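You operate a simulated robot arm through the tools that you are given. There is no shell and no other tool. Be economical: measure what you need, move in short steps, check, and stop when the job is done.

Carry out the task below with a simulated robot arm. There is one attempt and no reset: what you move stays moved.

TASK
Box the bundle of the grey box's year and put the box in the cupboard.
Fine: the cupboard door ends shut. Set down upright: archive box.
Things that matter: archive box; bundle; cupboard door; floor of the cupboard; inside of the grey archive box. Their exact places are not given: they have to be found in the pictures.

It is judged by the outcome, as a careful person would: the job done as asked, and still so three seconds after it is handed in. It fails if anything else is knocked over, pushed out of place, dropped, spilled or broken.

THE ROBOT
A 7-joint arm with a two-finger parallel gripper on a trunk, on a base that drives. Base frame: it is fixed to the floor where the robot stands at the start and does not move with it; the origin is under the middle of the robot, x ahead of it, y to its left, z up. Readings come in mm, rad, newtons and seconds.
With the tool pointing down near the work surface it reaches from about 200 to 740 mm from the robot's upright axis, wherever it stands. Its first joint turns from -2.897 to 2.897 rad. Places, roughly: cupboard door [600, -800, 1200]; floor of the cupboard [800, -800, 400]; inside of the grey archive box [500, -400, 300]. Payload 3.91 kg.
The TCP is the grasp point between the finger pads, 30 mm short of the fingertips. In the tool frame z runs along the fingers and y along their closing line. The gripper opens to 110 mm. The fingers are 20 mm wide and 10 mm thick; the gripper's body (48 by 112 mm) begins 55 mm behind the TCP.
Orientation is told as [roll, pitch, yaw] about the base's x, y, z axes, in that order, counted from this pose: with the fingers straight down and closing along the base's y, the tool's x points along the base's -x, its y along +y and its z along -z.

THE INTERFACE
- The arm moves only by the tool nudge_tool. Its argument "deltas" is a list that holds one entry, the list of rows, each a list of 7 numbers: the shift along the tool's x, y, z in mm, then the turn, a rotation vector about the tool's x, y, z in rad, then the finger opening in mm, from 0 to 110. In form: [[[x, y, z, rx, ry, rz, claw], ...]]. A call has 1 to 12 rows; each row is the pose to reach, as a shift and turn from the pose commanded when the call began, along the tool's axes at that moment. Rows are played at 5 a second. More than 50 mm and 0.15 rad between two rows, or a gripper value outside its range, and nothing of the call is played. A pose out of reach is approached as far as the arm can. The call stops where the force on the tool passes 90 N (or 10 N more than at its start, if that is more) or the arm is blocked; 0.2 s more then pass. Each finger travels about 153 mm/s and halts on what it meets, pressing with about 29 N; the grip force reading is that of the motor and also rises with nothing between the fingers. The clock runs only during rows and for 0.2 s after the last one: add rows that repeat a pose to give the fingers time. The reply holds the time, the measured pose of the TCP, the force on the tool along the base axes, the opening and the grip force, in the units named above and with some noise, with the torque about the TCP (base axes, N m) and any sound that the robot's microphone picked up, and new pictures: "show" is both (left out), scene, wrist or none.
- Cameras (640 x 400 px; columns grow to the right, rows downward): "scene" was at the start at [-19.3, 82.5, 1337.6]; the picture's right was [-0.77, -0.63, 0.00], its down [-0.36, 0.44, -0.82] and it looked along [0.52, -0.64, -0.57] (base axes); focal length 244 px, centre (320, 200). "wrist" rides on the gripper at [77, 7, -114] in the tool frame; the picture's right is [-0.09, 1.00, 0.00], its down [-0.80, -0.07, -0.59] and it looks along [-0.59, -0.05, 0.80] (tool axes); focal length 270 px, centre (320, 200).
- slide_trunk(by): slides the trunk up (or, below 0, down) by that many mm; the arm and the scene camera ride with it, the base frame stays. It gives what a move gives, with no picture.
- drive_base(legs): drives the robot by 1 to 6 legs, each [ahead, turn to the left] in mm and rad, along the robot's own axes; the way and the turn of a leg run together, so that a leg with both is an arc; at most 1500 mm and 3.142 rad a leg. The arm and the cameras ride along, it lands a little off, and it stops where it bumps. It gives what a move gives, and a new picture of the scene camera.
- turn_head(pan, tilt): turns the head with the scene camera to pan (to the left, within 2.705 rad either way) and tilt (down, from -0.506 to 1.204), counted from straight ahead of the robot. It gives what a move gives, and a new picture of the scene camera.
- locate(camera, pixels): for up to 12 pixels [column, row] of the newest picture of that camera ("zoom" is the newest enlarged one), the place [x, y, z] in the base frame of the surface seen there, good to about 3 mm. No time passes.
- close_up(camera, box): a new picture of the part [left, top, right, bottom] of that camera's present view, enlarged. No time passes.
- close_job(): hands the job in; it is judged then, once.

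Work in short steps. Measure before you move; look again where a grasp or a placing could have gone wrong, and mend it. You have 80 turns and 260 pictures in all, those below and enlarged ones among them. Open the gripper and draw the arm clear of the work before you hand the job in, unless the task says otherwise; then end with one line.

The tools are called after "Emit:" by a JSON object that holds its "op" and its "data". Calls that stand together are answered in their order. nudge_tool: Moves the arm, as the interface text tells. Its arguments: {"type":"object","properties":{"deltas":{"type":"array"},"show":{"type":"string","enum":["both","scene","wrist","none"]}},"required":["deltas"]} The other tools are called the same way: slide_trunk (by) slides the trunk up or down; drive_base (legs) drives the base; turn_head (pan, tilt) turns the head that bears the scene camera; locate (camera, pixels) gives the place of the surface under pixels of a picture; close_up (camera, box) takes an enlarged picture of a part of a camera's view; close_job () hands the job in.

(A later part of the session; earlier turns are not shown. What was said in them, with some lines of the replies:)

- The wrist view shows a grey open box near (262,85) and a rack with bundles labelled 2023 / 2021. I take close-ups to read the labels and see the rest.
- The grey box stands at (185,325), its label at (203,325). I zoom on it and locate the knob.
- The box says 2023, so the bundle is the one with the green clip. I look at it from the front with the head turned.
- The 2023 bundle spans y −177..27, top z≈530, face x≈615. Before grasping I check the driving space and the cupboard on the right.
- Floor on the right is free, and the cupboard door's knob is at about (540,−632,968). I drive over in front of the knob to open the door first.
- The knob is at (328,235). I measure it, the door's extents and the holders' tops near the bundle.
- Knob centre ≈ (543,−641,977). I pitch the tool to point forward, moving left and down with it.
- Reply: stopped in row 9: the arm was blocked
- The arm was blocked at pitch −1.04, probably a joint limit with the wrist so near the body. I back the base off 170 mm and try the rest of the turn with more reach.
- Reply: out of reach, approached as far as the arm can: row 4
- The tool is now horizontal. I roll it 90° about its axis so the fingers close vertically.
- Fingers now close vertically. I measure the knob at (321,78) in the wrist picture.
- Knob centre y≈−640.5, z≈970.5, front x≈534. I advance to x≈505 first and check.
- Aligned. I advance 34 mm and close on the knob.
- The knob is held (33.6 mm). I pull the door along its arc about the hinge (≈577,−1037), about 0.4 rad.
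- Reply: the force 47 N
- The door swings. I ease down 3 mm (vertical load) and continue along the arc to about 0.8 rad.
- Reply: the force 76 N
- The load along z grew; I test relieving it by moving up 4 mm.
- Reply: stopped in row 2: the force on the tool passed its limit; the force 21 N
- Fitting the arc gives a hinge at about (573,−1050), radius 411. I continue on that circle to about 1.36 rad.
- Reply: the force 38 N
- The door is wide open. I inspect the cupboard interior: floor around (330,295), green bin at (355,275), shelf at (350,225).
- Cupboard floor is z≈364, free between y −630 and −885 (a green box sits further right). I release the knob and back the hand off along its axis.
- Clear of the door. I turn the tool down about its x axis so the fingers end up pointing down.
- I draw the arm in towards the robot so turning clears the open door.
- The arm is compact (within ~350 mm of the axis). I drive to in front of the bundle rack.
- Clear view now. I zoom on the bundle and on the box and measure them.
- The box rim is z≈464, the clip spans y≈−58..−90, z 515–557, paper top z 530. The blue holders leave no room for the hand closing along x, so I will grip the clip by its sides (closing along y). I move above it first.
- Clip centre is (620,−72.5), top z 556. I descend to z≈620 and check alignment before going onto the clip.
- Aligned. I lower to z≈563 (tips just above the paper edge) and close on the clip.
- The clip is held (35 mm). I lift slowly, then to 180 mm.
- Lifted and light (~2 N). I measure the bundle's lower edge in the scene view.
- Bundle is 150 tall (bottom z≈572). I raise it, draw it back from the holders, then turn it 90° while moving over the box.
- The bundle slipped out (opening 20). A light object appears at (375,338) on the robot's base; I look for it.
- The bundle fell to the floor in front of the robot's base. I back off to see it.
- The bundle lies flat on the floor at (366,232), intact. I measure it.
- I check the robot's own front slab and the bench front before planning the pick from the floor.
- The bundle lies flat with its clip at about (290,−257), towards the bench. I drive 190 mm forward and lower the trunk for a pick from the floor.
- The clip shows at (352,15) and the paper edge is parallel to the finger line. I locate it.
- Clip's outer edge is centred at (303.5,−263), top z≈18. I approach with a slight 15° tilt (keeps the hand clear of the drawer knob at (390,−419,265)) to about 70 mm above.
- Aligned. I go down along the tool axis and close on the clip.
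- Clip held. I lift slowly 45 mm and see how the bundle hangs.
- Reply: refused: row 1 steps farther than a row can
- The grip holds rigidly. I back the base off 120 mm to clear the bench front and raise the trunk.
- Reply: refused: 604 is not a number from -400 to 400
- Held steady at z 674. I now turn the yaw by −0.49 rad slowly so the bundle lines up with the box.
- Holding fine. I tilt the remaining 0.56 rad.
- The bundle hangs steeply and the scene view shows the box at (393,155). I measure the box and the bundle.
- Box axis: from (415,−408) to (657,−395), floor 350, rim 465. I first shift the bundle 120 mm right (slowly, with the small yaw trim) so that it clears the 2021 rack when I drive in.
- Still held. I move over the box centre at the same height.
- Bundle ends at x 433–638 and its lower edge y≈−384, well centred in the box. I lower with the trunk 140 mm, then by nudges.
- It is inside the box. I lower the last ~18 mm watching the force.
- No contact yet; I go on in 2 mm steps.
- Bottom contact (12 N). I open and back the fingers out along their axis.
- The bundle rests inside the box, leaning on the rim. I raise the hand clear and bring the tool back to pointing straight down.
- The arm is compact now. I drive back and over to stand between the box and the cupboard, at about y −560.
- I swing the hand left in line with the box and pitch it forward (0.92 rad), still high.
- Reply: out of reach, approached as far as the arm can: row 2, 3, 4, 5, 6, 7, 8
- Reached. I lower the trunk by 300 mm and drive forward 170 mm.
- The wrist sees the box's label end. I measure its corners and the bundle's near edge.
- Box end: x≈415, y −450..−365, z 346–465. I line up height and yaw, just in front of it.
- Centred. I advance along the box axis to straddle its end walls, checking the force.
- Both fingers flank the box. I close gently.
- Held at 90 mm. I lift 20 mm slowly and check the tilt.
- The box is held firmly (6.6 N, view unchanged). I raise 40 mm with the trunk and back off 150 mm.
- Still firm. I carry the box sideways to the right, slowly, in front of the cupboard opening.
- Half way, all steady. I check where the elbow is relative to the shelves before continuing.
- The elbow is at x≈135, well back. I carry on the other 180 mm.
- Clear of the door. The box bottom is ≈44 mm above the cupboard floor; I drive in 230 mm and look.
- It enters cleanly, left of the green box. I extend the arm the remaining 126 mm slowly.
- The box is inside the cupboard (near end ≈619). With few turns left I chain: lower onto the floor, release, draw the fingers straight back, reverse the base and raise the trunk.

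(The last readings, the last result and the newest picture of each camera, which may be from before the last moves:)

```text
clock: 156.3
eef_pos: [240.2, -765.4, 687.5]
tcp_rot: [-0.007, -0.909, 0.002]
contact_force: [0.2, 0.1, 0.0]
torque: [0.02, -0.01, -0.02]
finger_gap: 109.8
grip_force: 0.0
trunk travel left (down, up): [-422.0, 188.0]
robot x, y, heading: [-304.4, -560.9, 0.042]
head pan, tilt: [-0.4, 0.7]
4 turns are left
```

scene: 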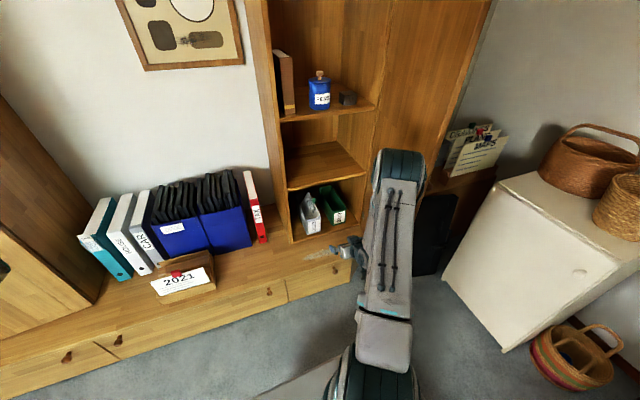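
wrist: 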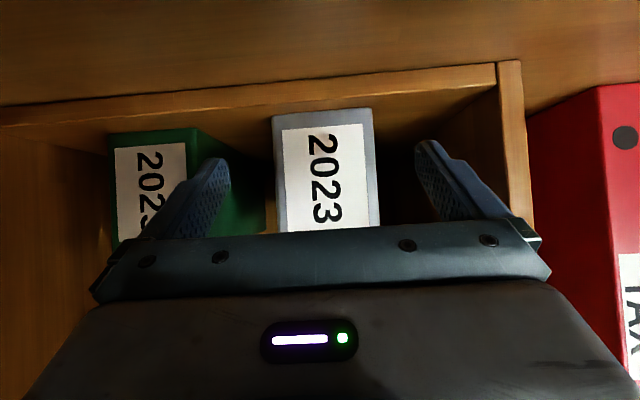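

The box stands upright on the cupboard floor next to the green one. Now I bring the hand around the door's free edge to its outer side and drive forward to the place I had when releasing the knob.

Emit:
{"op": "nudge_tool", "data": {"deltas": [[[27.6, 0, -35.5, 0, 0, 0, 40], [55, 0, -71, 0, 0, 0, 10], [83, 0, -106.5, 0, 0, 0, 0], [110.5, 0, -142, 0, 0, 0, 0], [118, -37.5, -151.7, 0, 0, 0, 0], [125.5, -75, -161.3, 0, 0, 0, 0], [133, -112.5, -171, 0, 0, 0, 0], [140.6, -150, -180.7, 0, 0, 0, 0], [148, -187.5, -190.3, 0, 0, 0, 0], [155.6, -225, -200, 0, 0, 0, 0], [163, -262.5, -209.7, 0, 0, 0, 0], [170.7, -300, -219.3, 0, 0, 0, 0]]], "show": "none"}}

Emit:
{"op": "nudge_tool", "data": {"deltas": [[[0, 0, 0, -0.105, 0, -0.082, 0], [0, 0, 0, -0.21, 0, -0.164, 0], [0, 0, 0, -0.316, 0, -0.246, 0], [0, 0, 0, -0.42, 0, -0.327, 0], [0, 0, 0, -0.526, 0, -0.41, 0], [0, 0, 0, -0.631, 0, -0.491, 0]]], "show": "scene"}}

Emit:
{"op": "drive_base", "data": {"legs": [[140, 0]]}}

Emit:
{"op": "close_up", "data": {"camera": "wrist", "box": [0, 0, 640, 400]}}

Emit:
{"op": "locate", "data": {"camera": "zoom", "pixels": [[320, 60], [320, 120], [400, 60], [480, 60], [240, 60], [160, 60], [560, 60], [400, 120], [480, 140], [200, 140], [320, 20]]}}

```text
clock: 158.9
eef_pos: [-39.7, -1066.1, 689.8]
tcp_rot: [-0.004, -0.91, -0.001]
contact_force: [-0.2, 0.5, 0.0]
torque: [0.01, -0.01, 0.01]
finger_gap: 0.1
grip_force: 29.2
trunk travel left (down, up): [-422.0, 188.0]
robot x, y, heading: [-306.6, -562.8, 0.038]
head pan, tilt: [-0.4, 0.7]
```

```text
clock: 160.3
eef_pos: [-39.4, -1065.3, 689.4]
tcp_rot: [-0.004, -0.909, 0.799]
contact_force: [0.4, -0.1, 0.2]
torque: [-0.01, -0.03, 0.02]
finger_gap: 0.1
grip_force: 29.2
trunk travel left (down, up): [-422.0, 188.0]
robot x, y, heading: [-309.6, -565.8, 0.038]
head pan, tilt: [-0.4, 0.7]
```

scene: 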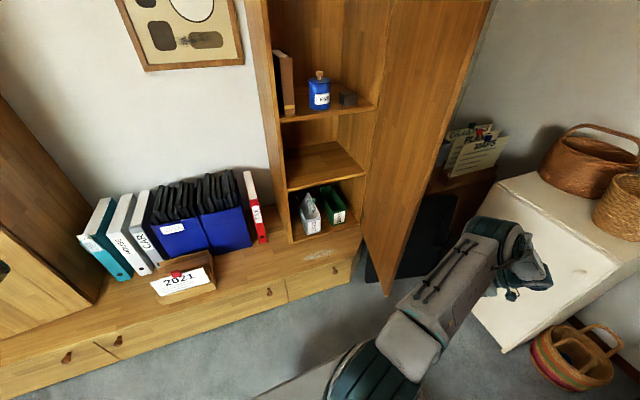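

```text
clock: 161.7
eef_pos: [101.5, -1061.1, 688.6]
tcp_rot: [-0.007, -0.907, 0.8]
contact_force: [0.5, -0.5, -0.2]
torque: [-0.02, 0.01, 0.0]
finger_gap: 0.0
grip_force: 28.6
trunk travel left (down, up): [-422.0, 188.0]
robot x, y, heading: [-165.9, -560.3, 0.036]
head pan, tilt: [-0.4, 0.7]
```

scene: 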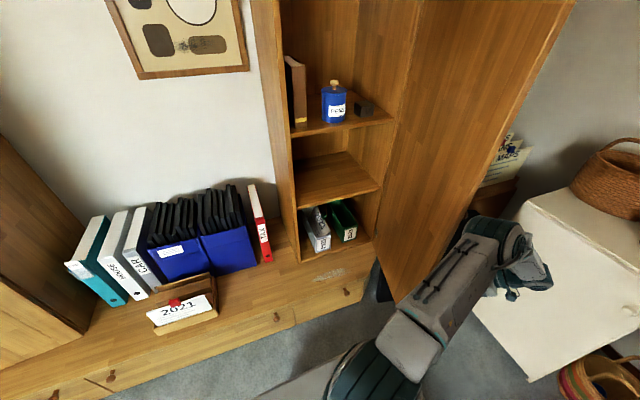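

```text
1.00 times, centred on (320, 200) of wrist
```

zoom: 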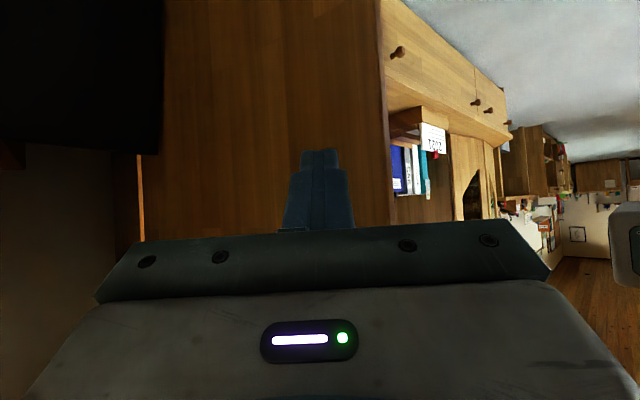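

```text
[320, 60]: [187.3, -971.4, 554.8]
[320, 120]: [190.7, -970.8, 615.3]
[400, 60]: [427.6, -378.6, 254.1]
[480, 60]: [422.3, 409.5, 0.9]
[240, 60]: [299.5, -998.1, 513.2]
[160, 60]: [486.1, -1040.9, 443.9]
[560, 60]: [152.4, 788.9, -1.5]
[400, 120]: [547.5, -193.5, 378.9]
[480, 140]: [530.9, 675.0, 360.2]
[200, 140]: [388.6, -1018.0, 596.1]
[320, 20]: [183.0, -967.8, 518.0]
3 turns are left
```

The hand is outside the door, whose face runs (187,−971)→(486,−1041), as predicted. I push it shut along the reverse arc in two linked calls, slowing at the end.

Emit:
{"op": "nudge_tool", "data": {"deltas": [[[-25.9, 1.2, 33.3, 0, 0, 0, 0], [-49.3, 0.7, 63.4, 0, 0, 0, 0], [-69.3, 0.2, 89.1, 0, 0, 0, 0], [-87.4, 15.8, 112.3, 0.043, 0, 0.034, 0], [-105.6, 31.4, 135.7, 0.082, 0, 0.064, 0], [-128.3, 44.1, 164.9, 0.128, 0, 0.099, 0], [-151.3, 54.9, 194.4, 0.174, 0, 0.135, 0], [-174.9, 60, 224.7, 0.219, 0, 0.171, 0], [-198.8, 62.8, 255.5, 0.265, 0, 0.206, 0], [-222.6, 60.5, 286, 0.311, 0, 0.242, 0], [-246.2, 55.6, 316.4, 0.357, 0, 0.278, 0]]], "show": "none"}}

Emit:
{"op": "nudge_tool", "data": {"deltas": [[[-23.3, 6.8, 29.9, 0.046, 0, 0.036, 0], [-46.9, 12.3, 60.3, 0.092, 0, 0.071, 0], [-70.7, 11.7, 90.9, 0.137, 0, 0.107, 0], [-94.4, 9, 121.3, 0.183, 0, 0.142, 0], [-106, 5, 136, 0.206, 0, 0.16, 0], [-117.3, 0.9, 150.7, 0.229, 0, 0.178, 0], [-123, -1.6, 158, 0.24, 0, 0.187, 0], [-128.9, -4.1, 165.7, 0.251, 0, 0.195, 0], [-133, -5.8, 171, 0.263, 0, 0.205, 0], [-136.7, -7.5, 175.6, 0.275, 0, 0.214, 0], [-136.7, -7.5, 175.6, 0.275, 0, 0.214, 0]]]}}

Emit:
{"op": "close_up", "data": {"camera": "wrist", "box": [0, 0, 640, 400]}}

Emit:
{"op": "locate", "data": {"camera": "zoom", "pixels": [[320, 60], [320, 120], [400, 60], [440, 100], [480, 60], [240, 60], [160, 60], [100, 100], [400, 120], [520, 140]]}}

```text
clock: 163.0
eef_pos: [193.8, -930.7, 690.7]
tcp_rot: [-0.052, -0.876, 0.681]
contact_force: [2.6, -10.0, -7.0]
torque: [-0.27, 0.09, -0.21]
finger_gap: 0.0
grip_force: 29.1
trunk travel left (down, up): [-422.0, 188.0]
robot x, y, heading: [-164.0, -558.7, 0.03]
head pan, tilt: [-0.4, 0.7]
stopped in row 6: the force on the tool passed its limit (the readings are from after the stop); the commanded pose is now the measured one
```

```text
clock: 165.4
eef_pos: [380.6, -801.0, 683.7]
tcp_rot: [-0.062, -0.888, 0.347]
contact_force: [0.2, 0.3, -0.1]
torque: [0.0, -0.01, -0.01]
finger_gap: 0.1
grip_force: 28.6
trunk travel left (down, up): [-422.0, 188.0]
robot x, y, heading: [-170.0, -559.5, 0.031]
head pan, tilt: [-0.4, 0.7]
```

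scene: 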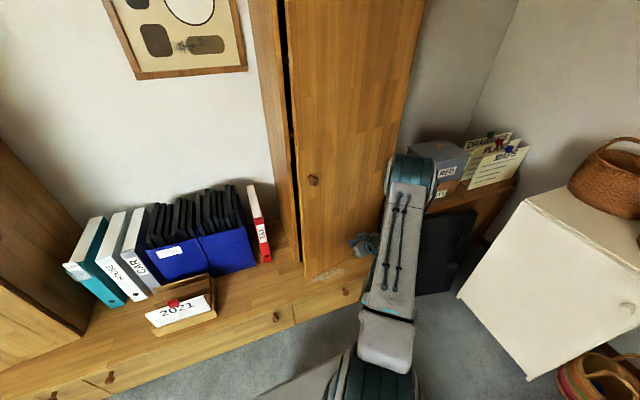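
wrist: 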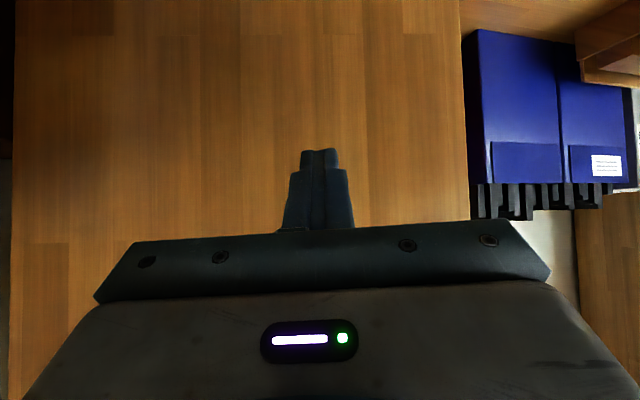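

```text
1.00 times, centred on (320, 200) of wrist
```

zoom: 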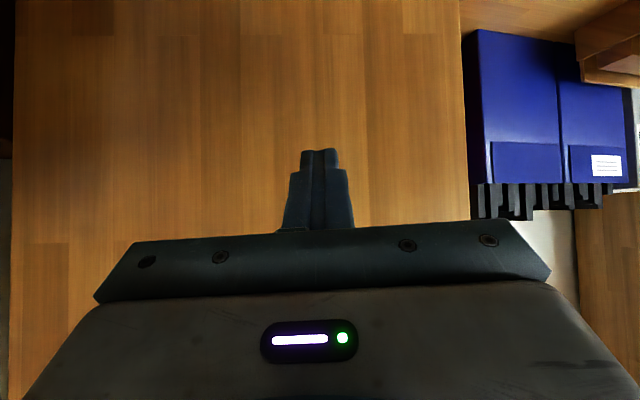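

```text
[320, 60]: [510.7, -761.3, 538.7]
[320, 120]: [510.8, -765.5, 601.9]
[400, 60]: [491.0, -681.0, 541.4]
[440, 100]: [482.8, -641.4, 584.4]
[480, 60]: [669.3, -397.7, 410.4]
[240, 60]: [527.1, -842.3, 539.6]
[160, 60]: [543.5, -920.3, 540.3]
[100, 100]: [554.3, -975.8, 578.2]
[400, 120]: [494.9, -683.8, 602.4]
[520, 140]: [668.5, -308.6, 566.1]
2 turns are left
```

The door is nearly shut (about 0.2 rad left, face at y −690 is x≈493). I move in 50 mm, shift the fingertips near the free edge, push it fully home with a short hold, then withdraw and open the gripper.

Emit:
{"op": "drive_base", "data": {"legs": [[50, 0]]}}

Emit:
{"op": "nudge_tool", "data": {"deltas": [[[-12.2, 32.5, 13, 0.024, 0.001, 0.02, 0], [-24.9, 65.5, 26.5, 0.049, 0.002, 0.04, 0], [-37.9, 97.1, 40.7, 0.073, 0.004, 0.059, 0], [-49.1, 96.9, 54.4, 0.098, 0.005, 0.079, 0], [-61.4, 92.9, 69.8, 0.122, 0.006, 0.099, 0], [-73.1, 89.3, 84.4, 0.146, 0.007, 0.119, 0], [-82.8, 85.5, 96.6, 0.171, 0.008, 0.139, 0], [-89.9, 82, 105.6, 0.195, 0.01, 0.158, 0], [-94.7, 79.7, 111.6, 0.22, 0.011, 0.178, 0], [-98.2, 77.8, 116.1, 0.244, 0.012, 0.198, 0], [-101.1, 76.4, 119.8, 0.268, 0.013, 0.218, 0], [-101.1, 76.4, 119.8, 0.268, 0.013, 0.218, 0]]]}}

Emit:
{"op": "nudge_tool", "data": {"deltas": [[[-2.5, 0, 3.1, 0, 0, 0, 0], [-2.5, 0, 3.1, 0, 0, 0, 0], [3, 0, -4, 0, 0, 0, 0], [12.6, 0, -15.5, 0, 0, 0, 0], [37.9, 0, -46.6, 0, 0, 0, 20], [63, 0, -77.6, 0, 0, 0, 50], [88, 0, -108.6, 0, 0, 0, 80]]]}}

Emit:
{"op": "drive_base", "data": {"legs": [[-150, 0]]}}

Emit:
{"op": "close_up", "data": {"camera": "scene", "box": [220, 0, 460, 300]}}

Emit:
{"op": "locate", "data": {"camera": "scene", "pixels": [[310, 60], [330, 100], [310, 120], [350, 60], [300, 150], [330, 200]]}}

```text
clock: 166.3
eef_pos: [431.5, -798.1, 683.4]
tcp_rot: [-0.061, -0.889, 0.345]
contact_force: [-0.3, -1.1, -0.1]
torque: [0.01, 0.0, 0.03]
finger_gap: 0.0
grip_force: 28.9
trunk travel left (down, up): [-422.0, 188.0]
robot x, y, heading: [-117.1, -556.2, 0.03]
head pan, tilt: [-0.4, 0.7]
```

scene: 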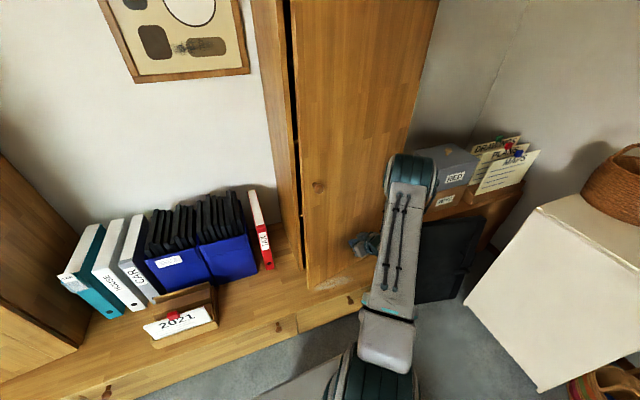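

```text
clock: 169.0
eef_pos: [545.9, -679.3, 678.1]
tcp_rot: [-0.053, -0.867, -0.005]
contact_force: [-6.4, 0.7, -2.5]
torque: [-0.06, -0.46, -0.02]
finger_gap: 0.0
grip_force: 29.0
trunk travel left (down, up): [-422.0, 188.0]
robot x, y, heading: [-113.9, -557.5, 0.03]
head pan, tilt: [-0.4, 0.7]
stopped in row 12: the force on the tool passed its limit (the readings are from after the stop); the commanded pose is now the measured one
```

scene: 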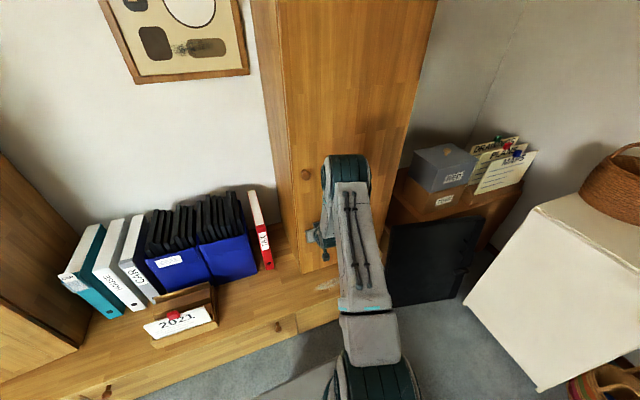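
wrist: 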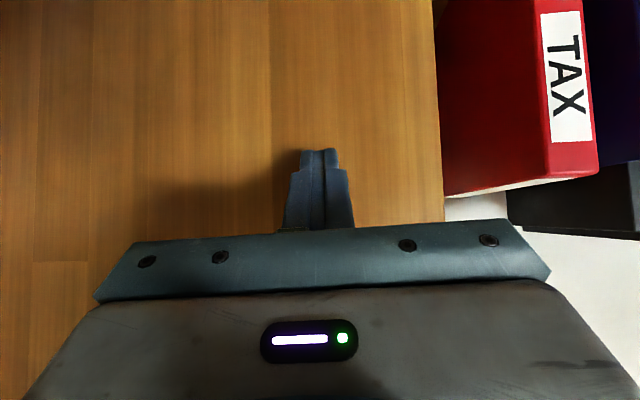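

```text
clock: 170.6
eef_pos: [410.0, -673.1, 679.8]
tcp_rot: [-0.055, -0.871, -0.004]
contact_force: [0.5, -0.5, 0.4]
torque: [-0.02, -0.01, -0.03]
finger_gap: 79.9
grip_force: 0.1
trunk travel left (down, up): [-422.0, 188.0]
robot x, y, heading: [-116.3, -556.0, 0.027]
head pan, tilt: [-0.4, 0.7]
```

scene: 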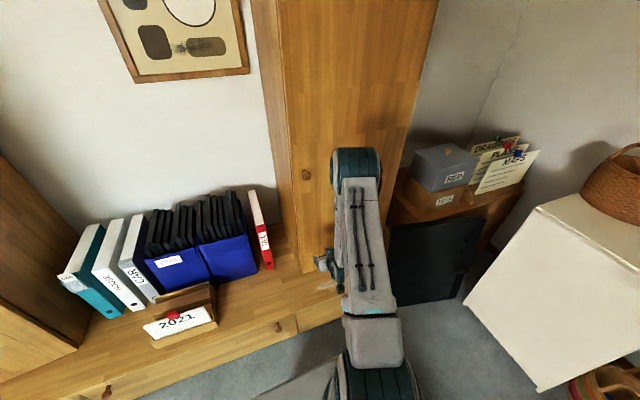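
wrist: 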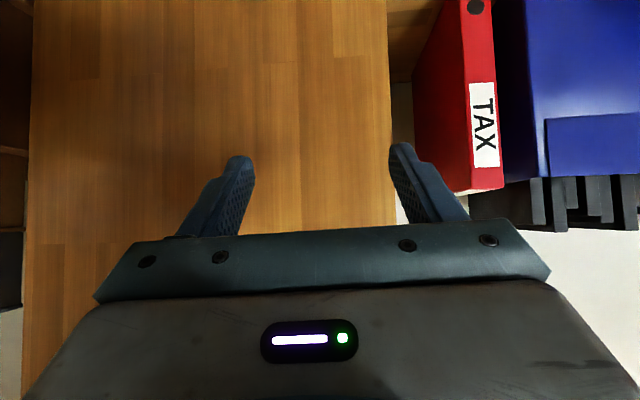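

```text
clock: 172.0
eef_pos: [257.9, -678.3, 678.9]
tcp_rot: [-0.056, -0.873, -0.009]
contact_force: [-0.3, -0.4, -0.5]
torque: [-0.03, -0.01, -0.01]
finger_gap: 80.1
grip_force: 0.0
trunk travel left (down, up): [-422.0, 188.0]
robot x, y, heading: [-268.8, -559.1, 0.023]
head pan, tilt: [-0.4, 0.7]
```

scene: 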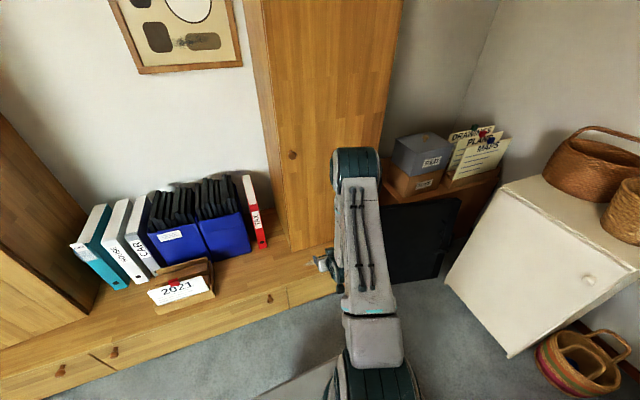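

```text
1.33 times, centred on (340, 150) of scene
```

zoom: 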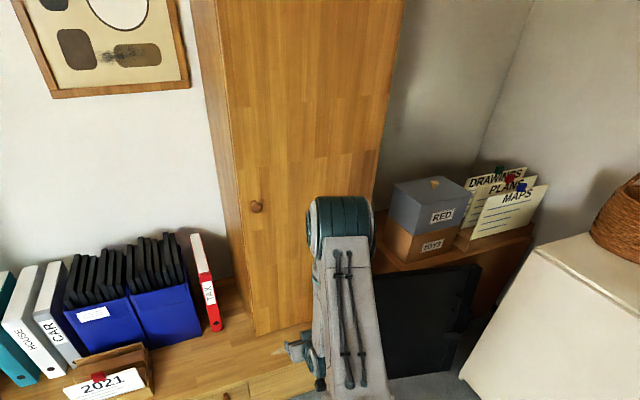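

```text
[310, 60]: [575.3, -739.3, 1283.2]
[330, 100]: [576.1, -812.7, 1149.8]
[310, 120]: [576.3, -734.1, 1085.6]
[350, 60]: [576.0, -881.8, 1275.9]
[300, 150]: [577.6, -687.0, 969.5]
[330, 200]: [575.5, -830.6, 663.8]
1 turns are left
```

The door face now reads x≈576 across its whole width, the same as when it was shut at the start. The box stands in the cupboard with the bundle in it, the gripper is open and the arm is clear, so I hand in the job.

Emit:
{"op": "close_job", "data": {}}

```text
The job is handed in.
```

The 2023 bundle is in the grey 2023 archive box, the box stands upright on the cupboard floor and the door is shut. On the way the bundle slipped from the gripper and fell to the floor; I picked it up again and it looked intact.
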